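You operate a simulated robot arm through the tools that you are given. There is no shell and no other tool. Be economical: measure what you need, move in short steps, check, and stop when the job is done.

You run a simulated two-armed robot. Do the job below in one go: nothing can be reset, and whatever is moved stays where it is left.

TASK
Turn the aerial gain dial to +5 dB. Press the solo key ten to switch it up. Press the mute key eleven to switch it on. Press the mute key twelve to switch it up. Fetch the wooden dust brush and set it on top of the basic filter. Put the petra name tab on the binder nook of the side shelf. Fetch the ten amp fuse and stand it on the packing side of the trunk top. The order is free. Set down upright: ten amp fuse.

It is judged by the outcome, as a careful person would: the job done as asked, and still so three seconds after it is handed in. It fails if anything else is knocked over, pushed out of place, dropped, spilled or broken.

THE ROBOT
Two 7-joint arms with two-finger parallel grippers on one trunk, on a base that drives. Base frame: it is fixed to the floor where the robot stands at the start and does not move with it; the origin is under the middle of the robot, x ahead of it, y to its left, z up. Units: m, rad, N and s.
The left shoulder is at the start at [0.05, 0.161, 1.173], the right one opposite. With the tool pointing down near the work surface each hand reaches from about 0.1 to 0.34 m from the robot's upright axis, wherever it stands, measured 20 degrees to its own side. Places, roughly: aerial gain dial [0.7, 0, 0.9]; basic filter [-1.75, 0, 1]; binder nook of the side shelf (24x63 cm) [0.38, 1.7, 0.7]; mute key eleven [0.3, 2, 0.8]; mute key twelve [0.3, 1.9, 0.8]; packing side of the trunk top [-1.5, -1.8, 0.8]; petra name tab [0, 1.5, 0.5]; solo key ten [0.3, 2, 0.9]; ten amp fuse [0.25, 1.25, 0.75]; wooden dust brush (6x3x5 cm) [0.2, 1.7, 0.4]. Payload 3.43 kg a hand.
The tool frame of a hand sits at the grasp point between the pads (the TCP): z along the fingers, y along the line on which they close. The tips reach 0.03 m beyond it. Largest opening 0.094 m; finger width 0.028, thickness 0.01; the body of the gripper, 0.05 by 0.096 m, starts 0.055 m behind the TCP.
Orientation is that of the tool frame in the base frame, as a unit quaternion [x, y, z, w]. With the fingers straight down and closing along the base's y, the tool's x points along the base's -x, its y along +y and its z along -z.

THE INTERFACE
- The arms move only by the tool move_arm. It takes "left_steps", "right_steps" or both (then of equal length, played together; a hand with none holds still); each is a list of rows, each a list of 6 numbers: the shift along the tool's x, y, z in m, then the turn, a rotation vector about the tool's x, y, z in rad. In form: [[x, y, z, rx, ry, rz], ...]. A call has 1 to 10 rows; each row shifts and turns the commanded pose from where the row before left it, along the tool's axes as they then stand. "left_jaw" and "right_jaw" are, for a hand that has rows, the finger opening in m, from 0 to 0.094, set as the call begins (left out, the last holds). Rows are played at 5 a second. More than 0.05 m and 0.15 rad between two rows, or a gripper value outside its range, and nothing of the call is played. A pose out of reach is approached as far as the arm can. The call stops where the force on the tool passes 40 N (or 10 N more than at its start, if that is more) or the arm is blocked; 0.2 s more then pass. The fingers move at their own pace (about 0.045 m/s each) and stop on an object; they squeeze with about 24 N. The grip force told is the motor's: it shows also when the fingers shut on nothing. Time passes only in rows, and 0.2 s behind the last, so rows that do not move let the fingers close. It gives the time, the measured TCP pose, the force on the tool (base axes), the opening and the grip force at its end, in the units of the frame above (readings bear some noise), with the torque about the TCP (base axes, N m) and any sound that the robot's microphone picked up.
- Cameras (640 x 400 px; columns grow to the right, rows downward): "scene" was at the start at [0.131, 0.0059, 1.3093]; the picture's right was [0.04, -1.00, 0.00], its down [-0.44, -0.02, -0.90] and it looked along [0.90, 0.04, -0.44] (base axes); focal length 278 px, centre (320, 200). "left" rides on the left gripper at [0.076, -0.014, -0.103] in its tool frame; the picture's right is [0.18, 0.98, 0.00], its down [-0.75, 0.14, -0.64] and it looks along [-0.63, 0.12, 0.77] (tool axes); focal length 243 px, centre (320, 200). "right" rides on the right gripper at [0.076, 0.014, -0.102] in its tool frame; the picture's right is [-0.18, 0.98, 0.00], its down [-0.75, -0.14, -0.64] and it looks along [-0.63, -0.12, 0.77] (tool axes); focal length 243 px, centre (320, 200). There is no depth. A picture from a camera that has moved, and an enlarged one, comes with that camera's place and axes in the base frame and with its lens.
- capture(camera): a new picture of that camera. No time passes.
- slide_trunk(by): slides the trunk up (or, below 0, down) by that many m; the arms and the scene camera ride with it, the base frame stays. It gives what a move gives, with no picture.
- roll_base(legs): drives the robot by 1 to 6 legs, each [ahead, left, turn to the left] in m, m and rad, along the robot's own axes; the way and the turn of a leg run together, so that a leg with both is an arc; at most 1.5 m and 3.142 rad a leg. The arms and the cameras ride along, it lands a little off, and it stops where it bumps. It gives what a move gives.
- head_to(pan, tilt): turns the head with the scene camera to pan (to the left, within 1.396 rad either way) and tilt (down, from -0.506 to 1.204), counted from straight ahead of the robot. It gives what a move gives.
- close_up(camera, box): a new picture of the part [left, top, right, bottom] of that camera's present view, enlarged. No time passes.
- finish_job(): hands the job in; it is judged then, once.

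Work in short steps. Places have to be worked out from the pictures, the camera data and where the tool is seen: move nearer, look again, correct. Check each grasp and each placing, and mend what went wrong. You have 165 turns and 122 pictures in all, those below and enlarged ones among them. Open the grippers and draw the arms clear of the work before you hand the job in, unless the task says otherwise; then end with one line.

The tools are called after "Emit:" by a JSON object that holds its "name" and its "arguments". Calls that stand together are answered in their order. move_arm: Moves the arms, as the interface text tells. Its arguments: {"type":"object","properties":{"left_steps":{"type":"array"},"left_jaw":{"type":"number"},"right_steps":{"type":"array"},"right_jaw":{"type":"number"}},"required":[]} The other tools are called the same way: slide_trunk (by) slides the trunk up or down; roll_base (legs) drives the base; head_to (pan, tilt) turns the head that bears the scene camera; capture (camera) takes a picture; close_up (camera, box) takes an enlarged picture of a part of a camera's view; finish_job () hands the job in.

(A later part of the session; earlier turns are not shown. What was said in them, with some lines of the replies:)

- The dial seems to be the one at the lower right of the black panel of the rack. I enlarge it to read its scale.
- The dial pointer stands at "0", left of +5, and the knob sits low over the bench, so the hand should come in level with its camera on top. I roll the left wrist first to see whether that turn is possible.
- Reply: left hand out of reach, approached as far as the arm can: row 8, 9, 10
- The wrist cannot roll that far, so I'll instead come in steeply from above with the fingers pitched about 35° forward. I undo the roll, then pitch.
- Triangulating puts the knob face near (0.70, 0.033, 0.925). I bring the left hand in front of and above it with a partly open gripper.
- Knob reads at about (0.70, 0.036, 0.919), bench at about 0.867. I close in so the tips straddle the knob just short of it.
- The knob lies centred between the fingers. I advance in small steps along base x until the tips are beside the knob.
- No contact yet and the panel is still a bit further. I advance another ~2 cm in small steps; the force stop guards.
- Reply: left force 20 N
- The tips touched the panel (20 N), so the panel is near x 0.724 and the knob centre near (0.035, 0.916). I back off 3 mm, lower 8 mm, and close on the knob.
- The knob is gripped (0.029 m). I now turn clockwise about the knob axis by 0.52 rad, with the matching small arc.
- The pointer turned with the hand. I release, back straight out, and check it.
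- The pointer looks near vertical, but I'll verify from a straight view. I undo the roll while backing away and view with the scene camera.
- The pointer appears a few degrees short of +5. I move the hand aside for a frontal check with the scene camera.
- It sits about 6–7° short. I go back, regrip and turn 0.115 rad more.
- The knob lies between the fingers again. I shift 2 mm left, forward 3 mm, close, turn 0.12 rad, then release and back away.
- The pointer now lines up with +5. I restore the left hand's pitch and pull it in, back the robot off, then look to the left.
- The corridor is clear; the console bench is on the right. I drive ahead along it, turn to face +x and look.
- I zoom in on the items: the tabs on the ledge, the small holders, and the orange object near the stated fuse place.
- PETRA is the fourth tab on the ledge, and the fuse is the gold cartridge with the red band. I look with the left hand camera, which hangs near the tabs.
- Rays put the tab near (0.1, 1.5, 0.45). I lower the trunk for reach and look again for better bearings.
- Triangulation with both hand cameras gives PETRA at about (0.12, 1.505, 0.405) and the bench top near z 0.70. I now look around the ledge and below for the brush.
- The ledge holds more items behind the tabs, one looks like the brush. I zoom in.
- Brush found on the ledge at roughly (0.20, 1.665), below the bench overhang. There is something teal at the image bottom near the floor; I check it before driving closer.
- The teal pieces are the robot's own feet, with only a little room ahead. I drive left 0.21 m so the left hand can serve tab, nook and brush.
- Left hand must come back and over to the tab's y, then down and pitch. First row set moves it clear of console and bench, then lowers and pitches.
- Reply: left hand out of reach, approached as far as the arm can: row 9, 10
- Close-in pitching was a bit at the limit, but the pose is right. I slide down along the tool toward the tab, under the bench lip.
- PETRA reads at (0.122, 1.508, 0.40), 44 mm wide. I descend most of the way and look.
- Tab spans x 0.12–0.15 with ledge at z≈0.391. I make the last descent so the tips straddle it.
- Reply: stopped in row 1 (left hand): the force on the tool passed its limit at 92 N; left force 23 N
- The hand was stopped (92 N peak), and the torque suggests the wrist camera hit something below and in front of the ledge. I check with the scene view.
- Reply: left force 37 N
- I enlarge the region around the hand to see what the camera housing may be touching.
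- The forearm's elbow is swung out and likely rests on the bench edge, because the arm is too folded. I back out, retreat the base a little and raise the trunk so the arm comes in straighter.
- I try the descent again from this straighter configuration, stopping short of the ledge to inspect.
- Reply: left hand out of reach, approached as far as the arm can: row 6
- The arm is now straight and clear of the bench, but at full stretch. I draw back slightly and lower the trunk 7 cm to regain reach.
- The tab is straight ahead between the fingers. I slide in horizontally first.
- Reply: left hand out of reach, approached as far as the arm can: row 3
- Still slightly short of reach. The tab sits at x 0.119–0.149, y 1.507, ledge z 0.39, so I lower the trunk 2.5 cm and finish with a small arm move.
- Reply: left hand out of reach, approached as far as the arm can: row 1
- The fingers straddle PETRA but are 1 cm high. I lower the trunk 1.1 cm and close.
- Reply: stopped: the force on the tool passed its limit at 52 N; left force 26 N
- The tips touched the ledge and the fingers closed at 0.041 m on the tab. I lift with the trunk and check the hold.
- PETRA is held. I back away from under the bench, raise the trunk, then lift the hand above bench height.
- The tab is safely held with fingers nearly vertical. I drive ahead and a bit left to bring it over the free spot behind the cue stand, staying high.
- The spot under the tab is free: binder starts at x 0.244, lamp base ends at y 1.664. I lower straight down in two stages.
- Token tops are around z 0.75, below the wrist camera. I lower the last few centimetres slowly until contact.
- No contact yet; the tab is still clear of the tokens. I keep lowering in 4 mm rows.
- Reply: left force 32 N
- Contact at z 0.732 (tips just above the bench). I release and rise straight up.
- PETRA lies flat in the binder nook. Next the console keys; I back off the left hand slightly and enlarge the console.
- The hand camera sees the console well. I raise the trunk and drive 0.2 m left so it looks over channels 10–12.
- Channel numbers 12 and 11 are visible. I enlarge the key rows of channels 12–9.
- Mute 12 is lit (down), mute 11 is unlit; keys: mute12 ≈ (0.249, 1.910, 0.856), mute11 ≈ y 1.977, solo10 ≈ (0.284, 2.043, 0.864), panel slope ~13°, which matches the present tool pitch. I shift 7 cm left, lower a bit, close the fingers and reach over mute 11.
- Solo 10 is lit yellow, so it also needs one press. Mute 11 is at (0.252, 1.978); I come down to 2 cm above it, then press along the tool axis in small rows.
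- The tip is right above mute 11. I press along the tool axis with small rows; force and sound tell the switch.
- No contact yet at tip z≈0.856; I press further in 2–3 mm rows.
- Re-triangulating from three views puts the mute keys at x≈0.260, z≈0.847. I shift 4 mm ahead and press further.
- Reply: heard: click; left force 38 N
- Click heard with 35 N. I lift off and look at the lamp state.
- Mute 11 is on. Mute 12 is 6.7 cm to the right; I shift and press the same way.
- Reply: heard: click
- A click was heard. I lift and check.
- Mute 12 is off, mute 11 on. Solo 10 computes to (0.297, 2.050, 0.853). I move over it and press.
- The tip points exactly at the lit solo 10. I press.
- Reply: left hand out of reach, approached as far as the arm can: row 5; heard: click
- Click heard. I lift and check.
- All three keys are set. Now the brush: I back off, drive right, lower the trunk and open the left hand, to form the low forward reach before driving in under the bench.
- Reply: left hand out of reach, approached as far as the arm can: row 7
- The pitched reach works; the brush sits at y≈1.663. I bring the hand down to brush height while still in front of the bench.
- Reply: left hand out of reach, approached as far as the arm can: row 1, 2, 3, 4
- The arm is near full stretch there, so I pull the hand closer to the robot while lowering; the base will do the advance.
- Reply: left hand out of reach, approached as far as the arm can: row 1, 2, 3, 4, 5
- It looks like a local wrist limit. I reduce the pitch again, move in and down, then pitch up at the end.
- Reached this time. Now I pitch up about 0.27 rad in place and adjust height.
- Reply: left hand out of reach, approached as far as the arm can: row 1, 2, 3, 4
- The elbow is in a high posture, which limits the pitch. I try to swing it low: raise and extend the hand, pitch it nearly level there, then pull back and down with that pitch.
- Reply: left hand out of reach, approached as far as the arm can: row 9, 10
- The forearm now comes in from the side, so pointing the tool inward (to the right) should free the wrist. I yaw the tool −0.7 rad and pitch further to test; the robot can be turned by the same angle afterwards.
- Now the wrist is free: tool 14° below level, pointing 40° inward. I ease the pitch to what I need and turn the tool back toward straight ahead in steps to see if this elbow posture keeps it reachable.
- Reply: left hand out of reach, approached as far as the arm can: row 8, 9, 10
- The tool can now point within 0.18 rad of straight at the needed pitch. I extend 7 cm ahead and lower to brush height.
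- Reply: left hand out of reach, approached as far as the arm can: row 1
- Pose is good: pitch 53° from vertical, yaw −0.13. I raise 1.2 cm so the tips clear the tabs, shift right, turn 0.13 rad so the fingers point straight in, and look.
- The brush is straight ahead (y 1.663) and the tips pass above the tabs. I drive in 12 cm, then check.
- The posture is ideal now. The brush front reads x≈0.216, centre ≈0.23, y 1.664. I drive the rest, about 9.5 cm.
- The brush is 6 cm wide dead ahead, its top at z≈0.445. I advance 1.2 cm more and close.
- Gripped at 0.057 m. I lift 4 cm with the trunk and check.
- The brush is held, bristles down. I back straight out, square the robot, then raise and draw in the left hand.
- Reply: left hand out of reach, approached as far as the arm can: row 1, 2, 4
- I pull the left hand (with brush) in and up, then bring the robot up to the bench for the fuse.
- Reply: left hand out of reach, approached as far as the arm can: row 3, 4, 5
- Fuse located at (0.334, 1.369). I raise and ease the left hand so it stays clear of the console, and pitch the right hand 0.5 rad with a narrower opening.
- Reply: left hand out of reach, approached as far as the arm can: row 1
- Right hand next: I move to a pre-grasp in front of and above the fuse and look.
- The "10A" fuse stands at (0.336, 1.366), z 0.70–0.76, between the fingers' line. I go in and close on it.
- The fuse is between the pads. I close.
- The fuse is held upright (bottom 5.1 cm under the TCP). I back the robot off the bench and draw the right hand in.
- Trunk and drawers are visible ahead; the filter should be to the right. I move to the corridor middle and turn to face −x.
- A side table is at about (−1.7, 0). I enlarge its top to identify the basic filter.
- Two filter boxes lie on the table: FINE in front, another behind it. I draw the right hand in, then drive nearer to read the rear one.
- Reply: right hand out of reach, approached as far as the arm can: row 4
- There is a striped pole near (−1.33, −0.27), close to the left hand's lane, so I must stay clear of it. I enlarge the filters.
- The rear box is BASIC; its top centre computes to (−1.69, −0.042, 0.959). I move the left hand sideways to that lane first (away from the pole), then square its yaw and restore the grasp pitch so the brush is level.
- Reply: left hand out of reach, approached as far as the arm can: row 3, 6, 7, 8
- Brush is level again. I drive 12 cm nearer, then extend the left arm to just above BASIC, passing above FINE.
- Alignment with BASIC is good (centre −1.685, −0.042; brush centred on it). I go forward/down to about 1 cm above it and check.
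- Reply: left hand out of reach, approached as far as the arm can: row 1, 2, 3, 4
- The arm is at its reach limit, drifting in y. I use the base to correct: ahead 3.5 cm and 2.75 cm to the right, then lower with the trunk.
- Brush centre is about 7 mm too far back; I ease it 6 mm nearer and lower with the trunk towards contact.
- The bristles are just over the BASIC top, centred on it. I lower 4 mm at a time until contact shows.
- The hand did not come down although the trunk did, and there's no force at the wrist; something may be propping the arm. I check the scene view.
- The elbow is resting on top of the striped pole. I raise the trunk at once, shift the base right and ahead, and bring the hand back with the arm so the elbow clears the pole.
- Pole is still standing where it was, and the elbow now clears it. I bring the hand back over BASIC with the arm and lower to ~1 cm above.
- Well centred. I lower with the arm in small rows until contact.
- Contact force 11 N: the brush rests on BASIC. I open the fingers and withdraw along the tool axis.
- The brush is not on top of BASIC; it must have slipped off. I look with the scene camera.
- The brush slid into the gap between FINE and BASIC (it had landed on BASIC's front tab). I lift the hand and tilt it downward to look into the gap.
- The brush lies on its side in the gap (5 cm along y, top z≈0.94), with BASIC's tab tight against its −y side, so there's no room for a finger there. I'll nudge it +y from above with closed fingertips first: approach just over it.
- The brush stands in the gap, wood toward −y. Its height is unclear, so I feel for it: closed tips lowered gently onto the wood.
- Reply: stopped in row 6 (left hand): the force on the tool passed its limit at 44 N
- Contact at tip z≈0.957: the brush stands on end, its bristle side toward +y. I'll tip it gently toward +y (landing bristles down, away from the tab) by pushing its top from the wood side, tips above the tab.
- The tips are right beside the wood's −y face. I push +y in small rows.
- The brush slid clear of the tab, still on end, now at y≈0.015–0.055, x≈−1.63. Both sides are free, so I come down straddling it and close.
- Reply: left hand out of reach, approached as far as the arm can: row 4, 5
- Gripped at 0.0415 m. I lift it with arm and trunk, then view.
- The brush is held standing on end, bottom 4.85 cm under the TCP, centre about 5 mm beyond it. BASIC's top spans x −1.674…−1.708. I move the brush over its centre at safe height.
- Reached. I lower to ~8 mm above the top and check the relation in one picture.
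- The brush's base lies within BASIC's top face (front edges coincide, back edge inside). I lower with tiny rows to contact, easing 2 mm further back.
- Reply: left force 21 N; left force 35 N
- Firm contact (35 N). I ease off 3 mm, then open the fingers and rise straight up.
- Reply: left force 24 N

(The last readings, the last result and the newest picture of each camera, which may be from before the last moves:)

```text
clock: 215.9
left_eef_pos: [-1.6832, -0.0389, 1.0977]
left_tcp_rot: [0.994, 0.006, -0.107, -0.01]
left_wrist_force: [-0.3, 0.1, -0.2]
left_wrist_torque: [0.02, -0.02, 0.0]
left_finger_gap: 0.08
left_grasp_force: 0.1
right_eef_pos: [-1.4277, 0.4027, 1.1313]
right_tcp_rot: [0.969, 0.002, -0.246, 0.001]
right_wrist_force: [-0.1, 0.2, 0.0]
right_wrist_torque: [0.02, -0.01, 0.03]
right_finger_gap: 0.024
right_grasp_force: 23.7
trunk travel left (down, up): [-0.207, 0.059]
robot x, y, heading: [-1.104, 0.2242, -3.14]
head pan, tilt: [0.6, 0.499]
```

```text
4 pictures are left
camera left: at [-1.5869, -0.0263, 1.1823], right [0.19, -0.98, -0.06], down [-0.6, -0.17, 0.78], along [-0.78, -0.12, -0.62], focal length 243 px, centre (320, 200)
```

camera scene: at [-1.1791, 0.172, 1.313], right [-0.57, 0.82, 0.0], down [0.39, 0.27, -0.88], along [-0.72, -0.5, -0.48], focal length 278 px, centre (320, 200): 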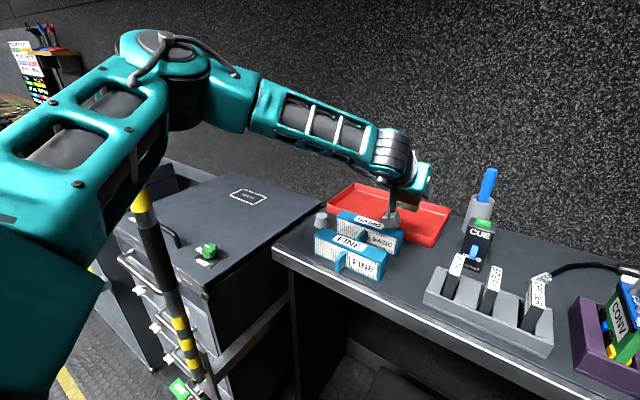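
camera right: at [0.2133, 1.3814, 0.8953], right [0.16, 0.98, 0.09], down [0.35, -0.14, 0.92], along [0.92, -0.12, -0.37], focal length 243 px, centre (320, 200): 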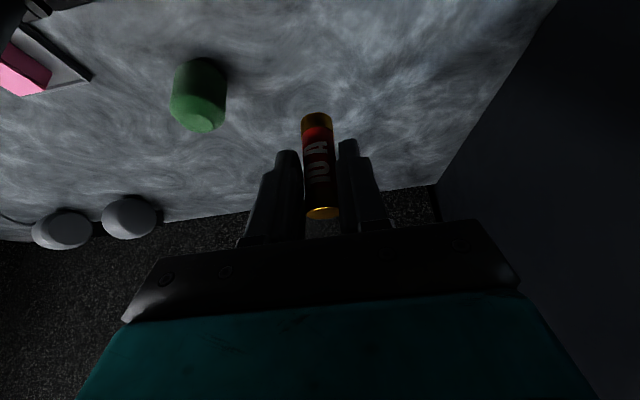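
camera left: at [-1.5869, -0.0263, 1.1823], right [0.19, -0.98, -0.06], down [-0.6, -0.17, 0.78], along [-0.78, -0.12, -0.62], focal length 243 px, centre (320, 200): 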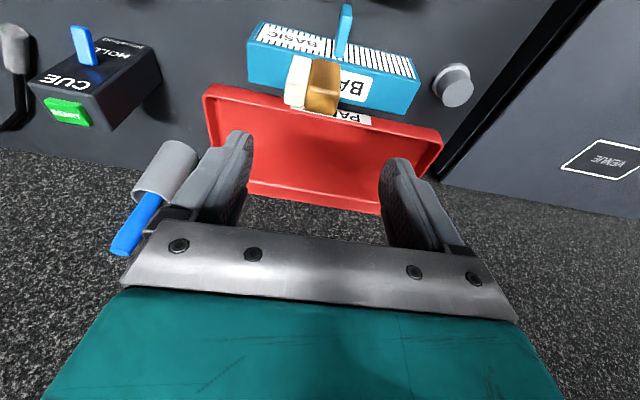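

The brush stands securely on BASIC. Now the fuse: I back out, retract the left hand, and drive sideways along −y to the trunk.

Emit:
{"name": "roll_base", "arguments": {"legs": [[-0.45, 0, 0]]}}

Emit:
{"name": "move_arm", "arguments": {"left_steps": [[0.037, 0, -0.018, 0, 0, 0], [0.037, 0, -0.018, 0, 0, 0], [0.037, 0, -0.018, 0, 0, 0], [0.037, 0, -0.018, 0, 0, 0], [0.037, 0, -0.018, 0, 0, 0]]}}

Emit:
{"name": "roll_base", "arguments": {"legs": [[0, 1.0, 0], [0, 0.85, 0]]}}

Emit:
{"name": "head_to", "arguments": {"pan": 0.0, "tilt": 0.6}}

Emit:
{"name": "capture", "arguments": {"camera": "scene"}}

```text
clock: 218.7
left_eef_pos: [-1.2386, -0.0342, 1.0982]
left_tcp_rot: [0.994, 0.002, -0.107, -0.01]
left_wrist_force: [0.1, 0.5, 0.4]
left_wrist_torque: [0.0, 0.0, -0.01]
left_finger_gap: 0.0802
left_grasp_force: 0.1
right_eef_pos: [-0.9789, 0.4056, 1.131]
right_tcp_rot: [0.969, -0.004, -0.247, -0.001]
right_wrist_force: [-0.5, -0.2, -1.0]
right_wrist_torque: [0.0, 0.0, 0.01]
right_finger_gap: 0.0242
right_grasp_force: 24.0
trunk travel left (down, up): [-0.207, 0.059]
robot x, y, heading: [-0.6547, 0.2214, 3.133]
head pan, tilt: [0.6, 0.499]
```

```text
clock: 219.9
left_eef_pos: [-1.0373, -0.0319, 1.1476]
left_tcp_rot: [0.994, 0.003, -0.106, -0.01]
left_wrist_force: [0.5, 0.9, -0.3]
left_wrist_torque: [-0.01, -0.03, 0.03]
left_finger_gap: 0.0799
left_grasp_force: 0.1
right_eef_pos: [-0.9788, 0.4066, 1.1313]
right_tcp_rot: [0.969, -0.004, -0.246, -0.001]
right_wrist_force: [0.3, -0.3, -0.7]
right_wrist_torque: [-0.05, -0.03, 0.02]
right_finger_gap: 0.0239
right_grasp_force: 24.4
trunk travel left (down, up): [-0.207, 0.059]
robot x, y, heading: [-0.6546, 0.221, 3.132]
head pan, tilt: [0.6, 0.499]
```

```text
clock: 236.0
left_eef_pos: [-1.0977, -1.8319, 1.1478]
left_tcp_rot: [0.994, -0.009, -0.105, -0.011]
left_wrist_force: [0.5, 0.2, -0.5]
left_wrist_torque: [0.0, -0.02, 0.01]
left_finger_gap: 0.0801
left_grasp_force: 0.1
right_eef_pos: [-1.028, -1.3945, 1.1303]
right_tcp_rot: [0.969, -0.014, -0.246, -0.003]
right_wrist_force: [0.7, 0.1, -0.5]
right_wrist_torque: [0.02, -0.01, 0.0]
right_finger_gap: 0.0239
right_grasp_force: 24.7
trunk travel left (down, up): [-0.207, 0.059]
robot x, y, heading: [-0.7116, -1.5903, 3.113]
head pan, tilt: [0.6, 0.499]
```

```text
clock: 237.0
left_eef_pos: [-1.0965, -1.8306, 1.1474]
left_tcp_rot: [0.994, -0.01, -0.105, -0.011]
left_wrist_force: [-0.4, 0.6, 0.1]
left_wrist_torque: [-0.01, 0.01, -0.05]
left_finger_gap: 0.0798
left_grasp_force: 0.0
right_eef_pos: [-1.0284, -1.3957, 1.1311]
right_tcp_rot: [0.969, -0.015, -0.246, -0.004]
right_wrist_force: [0.2, 1.8, -0.3]
right_wrist_torque: [-0.02, -0.02, 0.01]
right_finger_gap: 0.0239
right_grasp_force: 24.0
trunk travel left (down, up): [-0.207, 0.059]
robot x, y, heading: [-0.7064, -1.5862, 3.112]
head pan, tilt: [0.0, 0.6]
```

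```text
3 pictures are left
camera scene: at [-0.8365, -1.5818, 1.3039], right [0.03, 1.0, 0.0], down [0.56, -0.02, -0.83], along [-0.82, 0.02, -0.56], focal length 278 px, centre (320, 200)
```

scene: 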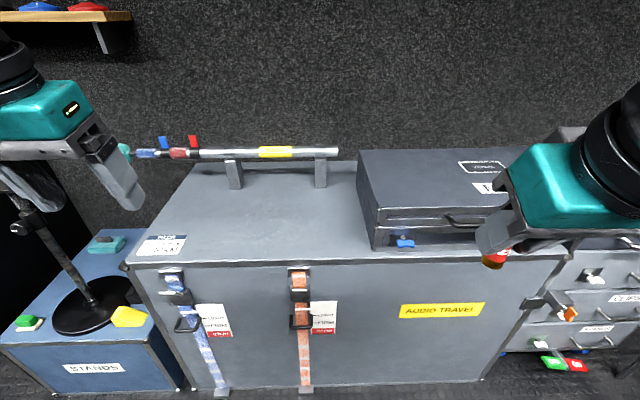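

The free, "packing" half of the trunk top is the left part (y −2.03…−1.46), top around z 0.8. I drive closer and a bit left, keeping the left hand clear of the stand.

Emit:
{"name": "roll_base", "arguments": {"legs": [[0.18, 0.09, 0.028]]}}

```text
clock: 238.7
left_eef_pos: [-1.2707, -1.9312, 1.147]
left_tcp_rot: [0.994, 0.006, -0.106, -0.009]
left_wrist_force: [-0.5, -1.2, 0.2]
left_wrist_torque: [0.0, -0.02, -0.01]
left_finger_gap: 0.0798
left_grasp_force: 0.0
right_eef_pos: [-1.2157, -1.4924, 1.1308]
right_tcp_rot: [0.969, -0.001, -0.246, 0.0]
right_wrist_force: [-0.1, 0.0, -0.1]
right_wrist_torque: [0.02, 0.02, -0.02]
right_finger_gap: 0.0238
right_grasp_force: 24.3
trunk travel left (down, up): [-0.207, 0.059]
robot x, y, heading: [-0.8848, -1.6758, 3.142]
head pan, tilt: [0.0, 0.6]
```

Right hand goes over the free area (−1.42, −1.68) at z≈1.0.

Emit:
{"name": "move_arm", "arguments": {"right_steps": [[-0.0167, 0.0269, 0.0302, 0, 0, 0], [-0.0167, 0.0269, 0.0302, 0, 0, 0], [-0.0167, 0.0269, 0.0302, 0, 0, 0], [-0.0167, 0.0269, 0.0302, 0, 0, 0], [-0.0167, 0.0269, 0.0302, 0, 0, 0], [-0.0167, 0.0269, 0.0302, 0, 0, 0], [-0.0167, 0.0269, 0.0302, 0, 0, 0]]}}

Emit:
{"name": "capture", "arguments": {"camera": "right"}}

```text
clock: 240.2
left_eef_pos: [-1.2717, -1.9324, 1.1468]
left_tcp_rot: [0.994, 0.006, -0.106, -0.009]
left_wrist_force: [0.6, 0.1, 1.0]
left_wrist_torque: [-0.01, -0.03, -0.03]
left_finger_gap: 0.0803
left_grasp_force: 0.0
right_eef_pos: [-1.4185, -1.6817, 1.0031]
right_tcp_rot: [0.969, 0.0, -0.246, 0.0]
right_wrist_force: [0.7, 0.3, -0.4]
right_wrist_torque: [0.0, -0.01, 0.04]
right_finger_gap: 0.0238
right_grasp_force: 24.3
trunk travel left (down, up): [-0.207, 0.059]
robot x, y, heading: [-0.89, -1.6734, 3.143]
head pan, tilt: [0.0, 0.6]
```

```text
2 pictures are left
camera right: at [-1.3021, -1.6969, 1.0567], right [-0.16, -0.98, 0.09], down [-0.36, 0.14, 0.92], along [-0.92, 0.12, -0.37], focal length 243 px, centre (320, 200)
```

right: 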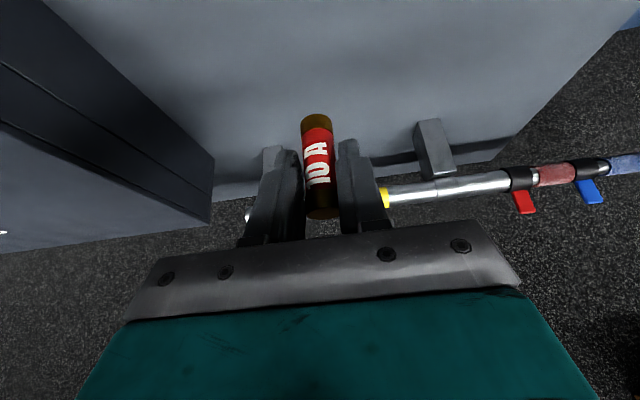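

The fuse hangs upright over the open trunk top. I lower 12 cm, then feel for contact.

Emit:
{"name": "move_arm", "arguments": {"right_steps": [[0.0143, 0, 0.0264, 0, 0, 0], [0.0143, 0, 0.0264, 0, 0, 0], [0.0143, 0, 0.0264, 0, 0, 0], [0.0095, 0, 0.0176, 0, 0, 0]]}}

Emit:
{"name": "move_arm", "arguments": {"right_steps": [[0.0024, 0, 0.0044, 0, 0, 0], [0.0024, 0, 0.0044, 0, 0, 0], [0.0024, 0, 0.0044, 0, 0, 0]]}}

```text
clock: 241.2
left_eef_pos: [-1.2711, -1.9314, 1.1477]
left_tcp_rot: [0.994, 0.006, -0.105, -0.01]
left_wrist_force: [0.4, -1.3, -0.6]
left_wrist_torque: [0.0, -0.03, 0.02]
left_finger_gap: 0.0802
left_grasp_force: 0.1
right_eef_pos: [-1.4159, -1.682, 0.8928]
right_tcp_rot: [0.969, 0.0, -0.247, 0.001]
right_wrist_force: [0.2, 0.8, 0.7]
right_wrist_torque: [-0.02, -0.02, 0.01]
right_finger_gap: 0.024
right_grasp_force: 24.5
trunk travel left (down, up): [-0.207, 0.059]
robot x, y, heading: [-0.8902, -1.678, 3.138]
head pan, tilt: [0.0, 0.6]
```

```text
clock: 242.1
left_eef_pos: [-1.2708, -1.9321, 1.1469]
left_tcp_rot: [0.994, 0.006, -0.106, -0.01]
left_wrist_force: [1.0, 0.4, 0.0]
left_wrist_torque: [0.02, 0.0, 0.01]
left_finger_gap: 0.0802
left_grasp_force: 0.0
right_eef_pos: [-1.4169, -1.6816, 0.8776]
right_tcp_rot: [0.969, 0.0, -0.246, 0.001]
right_wrist_force: [-1.0, 0.8, -0.3]
right_wrist_torque: [-0.04, 0.01, 0.02]
right_finger_gap: 0.0239
right_grasp_force: 24.0
trunk travel left (down, up): [-0.207, 0.059]
robot x, y, heading: [-0.8874, -1.6783, 3.147]
head pan, tilt: [0.0, 0.6]
```

Bottom is at about 0.827, no contact yet; I continue in 4 mm rows.

Emit:
{"name": "move_arm", "arguments": {"right_steps": [[0.0019, 0, 0.0035, 0, 0, 0], [0.0019, 0, 0.0035, 0, 0, 0], [0.0019, 0, 0.0035, 0, 0, 0], [0.0019, 0, 0.0035, 0, 0, 0]]}}

```text
clock: 243.1
left_eef_pos: [-1.2712, -1.9306, 1.1471]
left_tcp_rot: [0.994, 0.006, -0.105, -0.01]
left_wrist_force: [0.0, 0.8, 0.0]
left_wrist_torque: [-0.04, -0.02, -0.03]
left_finger_gap: 0.0803
left_grasp_force: 0.0
right_eef_pos: [-1.4181, -1.6807, 0.8602]
right_tcp_rot: [0.969, 0.0, -0.246, 0.0]
right_wrist_force: [-0.2, 1.0, -0.6]
right_wrist_torque: [-0.01, 0.04, -0.04]
right_finger_gap: 0.0241
right_grasp_force: 23.9
trunk travel left (down, up): [-0.207, 0.059]
robot x, y, heading: [-0.8892, -1.6767, 3.143]
head pan, tilt: [0.0, 0.6]
```

Emit:
{"name": "move_arm", "arguments": {"right_steps": [[0.0014, 0, 0.0026, 0, 0, 0], [0.0014, 0, 0.0026, 0, 0, 0], [0.0014, 0, 0.0026, 0, 0, 0], [0.0014, 0, 0.0026, 0, 0, 0]]}}

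```text
clock: 244.1
left_eef_pos: [-1.27, -1.9311, 1.1482]
left_tcp_rot: [0.994, 0.006, -0.106, -0.01]
left_wrist_force: [0.0, -0.7, 0.1]
left_wrist_torque: [-0.02, 0.02, 0.03]
left_finger_gap: 0.0801
left_grasp_force: 0.0
right_eef_pos: [-1.4183, -1.6804, 0.8475]
right_tcp_rot: [0.969, 0.0, -0.246, 0.0]
right_wrist_force: [0.4, -0.1, -0.3]
right_wrist_torque: [0.0, -0.03, -0.04]
right_finger_gap: 0.024
right_grasp_force: 23.7
trunk travel left (down, up): [-0.207, 0.059]
robot x, y, heading: [-0.8845, -1.6771, 3.139]
head pan, tilt: [0.0, 0.6]
```

Emit:
{"name": "move_arm", "arguments": {"right_steps": [[0.0014, 0, 0.0026, 0, 0, 0], [0.0014, 0, 0.0026, 0, 0, 0], [0.0014, 0, 0.0026, 0, 0, 0], [0.0014, 0, 0.0026, 0, 0, 0]]}}

```text
clock: 245.1
left_eef_pos: [-1.271, -1.9321, 1.1463]
left_tcp_rot: [0.994, 0.006, -0.105, -0.01]
left_wrist_force: [0.7, -0.4, 0.2]
left_wrist_torque: [0.0, -0.03, 0.0]
left_finger_gap: 0.08
left_grasp_force: 0.0
right_eef_pos: [-1.4184, -1.6817, 0.8375]
right_tcp_rot: [0.969, 0.0, -0.247, 0.0]
right_wrist_force: [0.3, 0.4, -0.8]
right_wrist_torque: [0.0, -0.02, 0.02]
right_finger_gap: 0.0239
right_grasp_force: 23.7
trunk travel left (down, up): [-0.207, 0.059]
robot x, y, heading: [-0.8872, -1.6762, 3.139]
head pan, tilt: [0.0, 0.6]
```

Still free (bottom ≈0.787). I go on with 3 mm rows.

Emit:
{"name": "move_arm", "arguments": {"right_steps": [[0.0014, 0, 0.0026, 0, 0, 0], [0.0014, 0, 0.0026, 0, 0, 0], [0.0014, 0, 0.0026, 0, 0, 0], [0.0014, 0, 0.0026, 0, 0, 0]]}}

```text
clock: 246.1
left_eef_pos: [-1.2708, -1.9307, 1.147]
left_tcp_rot: [0.994, 0.006, -0.105, -0.01]
left_wrist_force: [0.5, 0.2, 0.3]
left_wrist_torque: [-0.02, 0.0, -0.01]
left_finger_gap: 0.0799
left_grasp_force: 0.1
right_eef_pos: [-1.4193, -1.6826, 0.8248]
right_tcp_rot: [0.969, 0.0, -0.247, 0.0]
right_wrist_force: [-0.1, -0.6, -0.4]
right_wrist_torque: [-0.05, 0.02, 0.03]
right_finger_gap: 0.024
right_grasp_force: 23.7
trunk travel left (down, up): [-0.207, 0.059]
robot x, y, heading: [-0.8876, -1.6755, 3.142]
head pan, tilt: [0.0, 0.6]
```

To be safe about the trunk's front edge and height, I use one picture now.

Emit:
{"name": "capture", "arguments": {"camera": "right"}}

```text
1 pictures are left
camera right: at [-1.3023, -1.6965, 0.8782], right [-0.16, -0.98, 0.09], down [-0.36, 0.14, 0.92], along [-0.92, 0.12, -0.37], focal length 243 px, centre (320, 200)
```

right: 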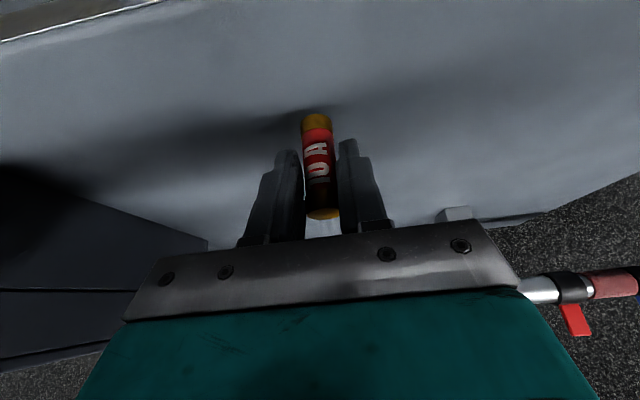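

Combining both views: trunk top z≈0.74, front edge x≈−1.364, so the fuse is over the top. I shift 4 cm deeper and lower further.

Emit:
{"name": "move_arm", "arguments": {"right_steps": [[-0.0176, 0, 0.0095, 0, 0, 0], [-0.0176, 0, 0.0095, 0, 0, 0], [0.0048, 0, 0.0088, 0, 0, 0], [0.0048, 0, 0.0088, 0, 0, 0]]}}

Emit:
{"name": "move_arm", "arguments": {"right_steps": [[0.0014, 0, 0.0026, 0, 0, 0], [0.0014, 0, 0.0026, 0, 0, 0], [0.0014, 0, 0.0026, 0, 0, 0]]}}

```text
clock: 247.1
left_eef_pos: [-1.2694, -1.9311, 1.1477]
left_tcp_rot: [0.994, 0.005, -0.107, -0.01]
left_wrist_force: [0.2, 0.4, 0.5]
left_wrist_torque: [0.01, 0.0, -0.04]
left_finger_gap: 0.0798
left_grasp_force: 0.1
right_eef_pos: [-1.4588, -1.6806, 0.8089]
right_tcp_rot: [0.968, -0.001, -0.25, 0.001]
right_wrist_force: [-0.8, 1.3, 16.5]
right_wrist_torque: [0.0, 0.17, 0.0]
right_finger_gap: 0.0243
right_grasp_force: 23.9
trunk travel left (down, up): [-0.207, 0.059]
robot x, y, heading: [-0.8914, -1.6755, 3.141]
head pan, tilt: [0.0, 0.6]
```

```text
clock: 247.8
left_eef_pos: [-1.2702, -1.9309, 1.1484]
left_tcp_rot: [0.994, 0.006, -0.106, -0.01]
left_wrist_force: [0.1, -0.4, 0.1]
left_wrist_torque: [0.02, 0.01, 0.02]
left_finger_gap: 0.0802
left_grasp_force: 0.1
right_eef_pos: [-1.4576, -1.6816, 0.7967]
right_tcp_rot: [0.969, 0.0, -0.246, 0.0]
right_wrist_force: [1.0, 0.0, 17.4]
right_wrist_torque: [-0.02, 0.15, -0.02]
right_finger_gap: 0.0239
right_grasp_force: 23.9
trunk travel left (down, up): [-0.207, 0.059]
robot x, y, heading: [-0.8861, -1.6756, 3.145]
head pan, tilt: [0.0, 0.6]
```

The fuse has touched down (17 N, slid slightly in the pads). I ease off 2 mm and open slowly.

Emit:
{"name": "move_arm", "arguments": {"right_steps": [[-0.001, 0, -0.0018, 0, 0, 0], [0, 0, 0, 0, 0, 0]]}}

Emit:
{"name": "move_arm", "arguments": {"right_steps": [[0, 0, 0, 0, 0, 0], [0, 0, 0, 0, 0, 0], [0, 0, 0, 0, 0, 0]], "right_jaw": 0.06}}

Emit:
{"name": "move_arm", "arguments": {"right_steps": [[0, 0, -0.02, 0, 0, 0], [0, 0, -0.03, 0, 0, 0], [0, 0, -0.03, 0, 0, 0], [0, 0, -0.03, 0, 0, 0], [0, 0, -0.04, 0, 0, 0], [0, 0, -0.04, 0, 0, 0]]}}

Emit:
{"name": "capture", "arguments": {"camera": "right"}}

```text
clock: 248.4
left_eef_pos: [-1.2707, -1.9317, 1.148]
left_tcp_rot: [0.994, 0.007, -0.106, -0.009]
left_wrist_force: [0.0, 0.1, 0.5]
left_wrist_torque: [-0.01, 0.03, 0.0]
left_finger_gap: 0.0799
left_grasp_force: 0.1
right_eef_pos: [-1.4585, -1.6809, 0.7971]
right_tcp_rot: [0.97, 0.0, -0.245, 0.0]
right_wrist_force: [2.3, 1.6, 6.3]
right_wrist_torque: [-0.01, 0.01, -0.02]
right_finger_gap: 0.024
right_grasp_force: 24.0
trunk travel left (down, up): [-0.207, 0.059]
robot x, y, heading: [-0.8855, -1.6761, 3.135]
head pan, tilt: [0.0, 0.6]
```

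```text
clock: 249.2
left_eef_pos: [-1.2705, -1.9306, 1.1466]
left_tcp_rot: [0.994, 0.006, -0.107, -0.009]
left_wrist_force: [-0.7, 0.9, -0.4]
left_wrist_torque: [0.03, -0.02, 0.03]
left_finger_gap: 0.0801
left_grasp_force: 0.0
right_eef_pos: [-1.4586, -1.6795, 0.7978]
right_tcp_rot: [0.969, 0.0, -0.246, 0.0]
right_wrist_force: [-0.6, 0.3, 0.4]
right_wrist_torque: [-0.02, 0.01, -0.01]
right_finger_gap: 0.06
right_grasp_force: 0.1
trunk travel left (down, up): [-0.207, 0.059]
robot x, y, heading: [-0.8907, -1.6781, 3.136]
head pan, tilt: [0.0, 0.6]
```

```text
clock: 250.7
left_eef_pos: [-1.2707, -1.9315, 1.1476]
left_tcp_rot: [0.994, 0.006, -0.107, -0.01]
left_wrist_force: [0.2, 0.2, 0.8]
left_wrist_torque: [0.05, 0.0, 0.0]
left_finger_gap: 0.0798
left_grasp_force: 0.1
right_eef_pos: [-1.3682, -1.6804, 0.9642]
right_tcp_rot: [0.969, -0.001, -0.246, 0.0]
right_wrist_force: [-0.6, 0.2, 0.0]
right_wrist_torque: [-0.04, 0.01, 0.03]
right_finger_gap: 0.0602
right_grasp_force: 0.1
trunk travel left (down, up): [-0.207, 0.059]
robot x, y, heading: [-0.8885, -1.6766, 3.136]
head pan, tilt: [0.0, 0.6]
```

```text
0 pictures are left
camera right: at [-1.2517, -1.696, 1.0176], right [-0.16, -0.98, 0.09], down [-0.36, 0.14, 0.92], along [-0.92, 0.12, -0.37], focal length 243 px, centre (320, 200)
```

right: 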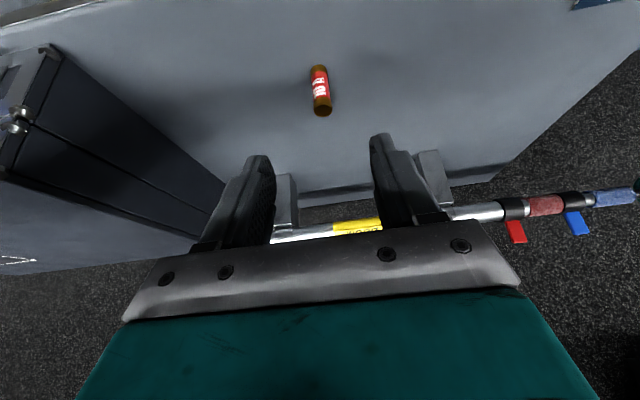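

The fuse stands upright on the open half of the trunk top, and both hands are open. I back the robot clear and hand in.

Emit:
{"name": "roll_base", "arguments": {"legs": [[-0.3, 0, 0]]}}

Emit:
{"name": "finish_job", "arguments": {}}

```text
clock: 252.7
left_eef_pos: [-0.973, -1.9307, 1.1469]
left_tcp_rot: [0.994, 0.004, -0.106, -0.01]
left_wrist_force: [1.3, 0.2, 0.4]
left_wrist_torque: [-0.03, -0.01, -0.01]
left_finger_gap: 0.08
left_grasp_force: 0.0
right_eef_pos: [-1.0703, -1.6815, 0.9641]
right_tcp_rot: [0.969, -0.002, -0.245, -0.001]
right_wrist_force: [0.1, 0.3, 0.1]
right_wrist_torque: [0.0, -0.01, 0.01]
right_finger_gap: 0.06
right_grasp_force: 0.0
trunk travel left (down, up): [-0.207, 0.059]
robot x, y, heading: [-0.5881, -1.6787, 3.137]
head pan, tilt: [0.0, 0.6]
```

```text
The job is handed in.
```

All seven parts were done and the job is handed in: the dial is at +5 dB, solo 10 and mute 12 are up, mute 11 is on, the petra tab lies in the binder nook, the brush is on the basic filter but standing on end after it slipped off once and I re-placed it, and the fuse stands upright on the open half of the trunk top, which I took to be the packing side.
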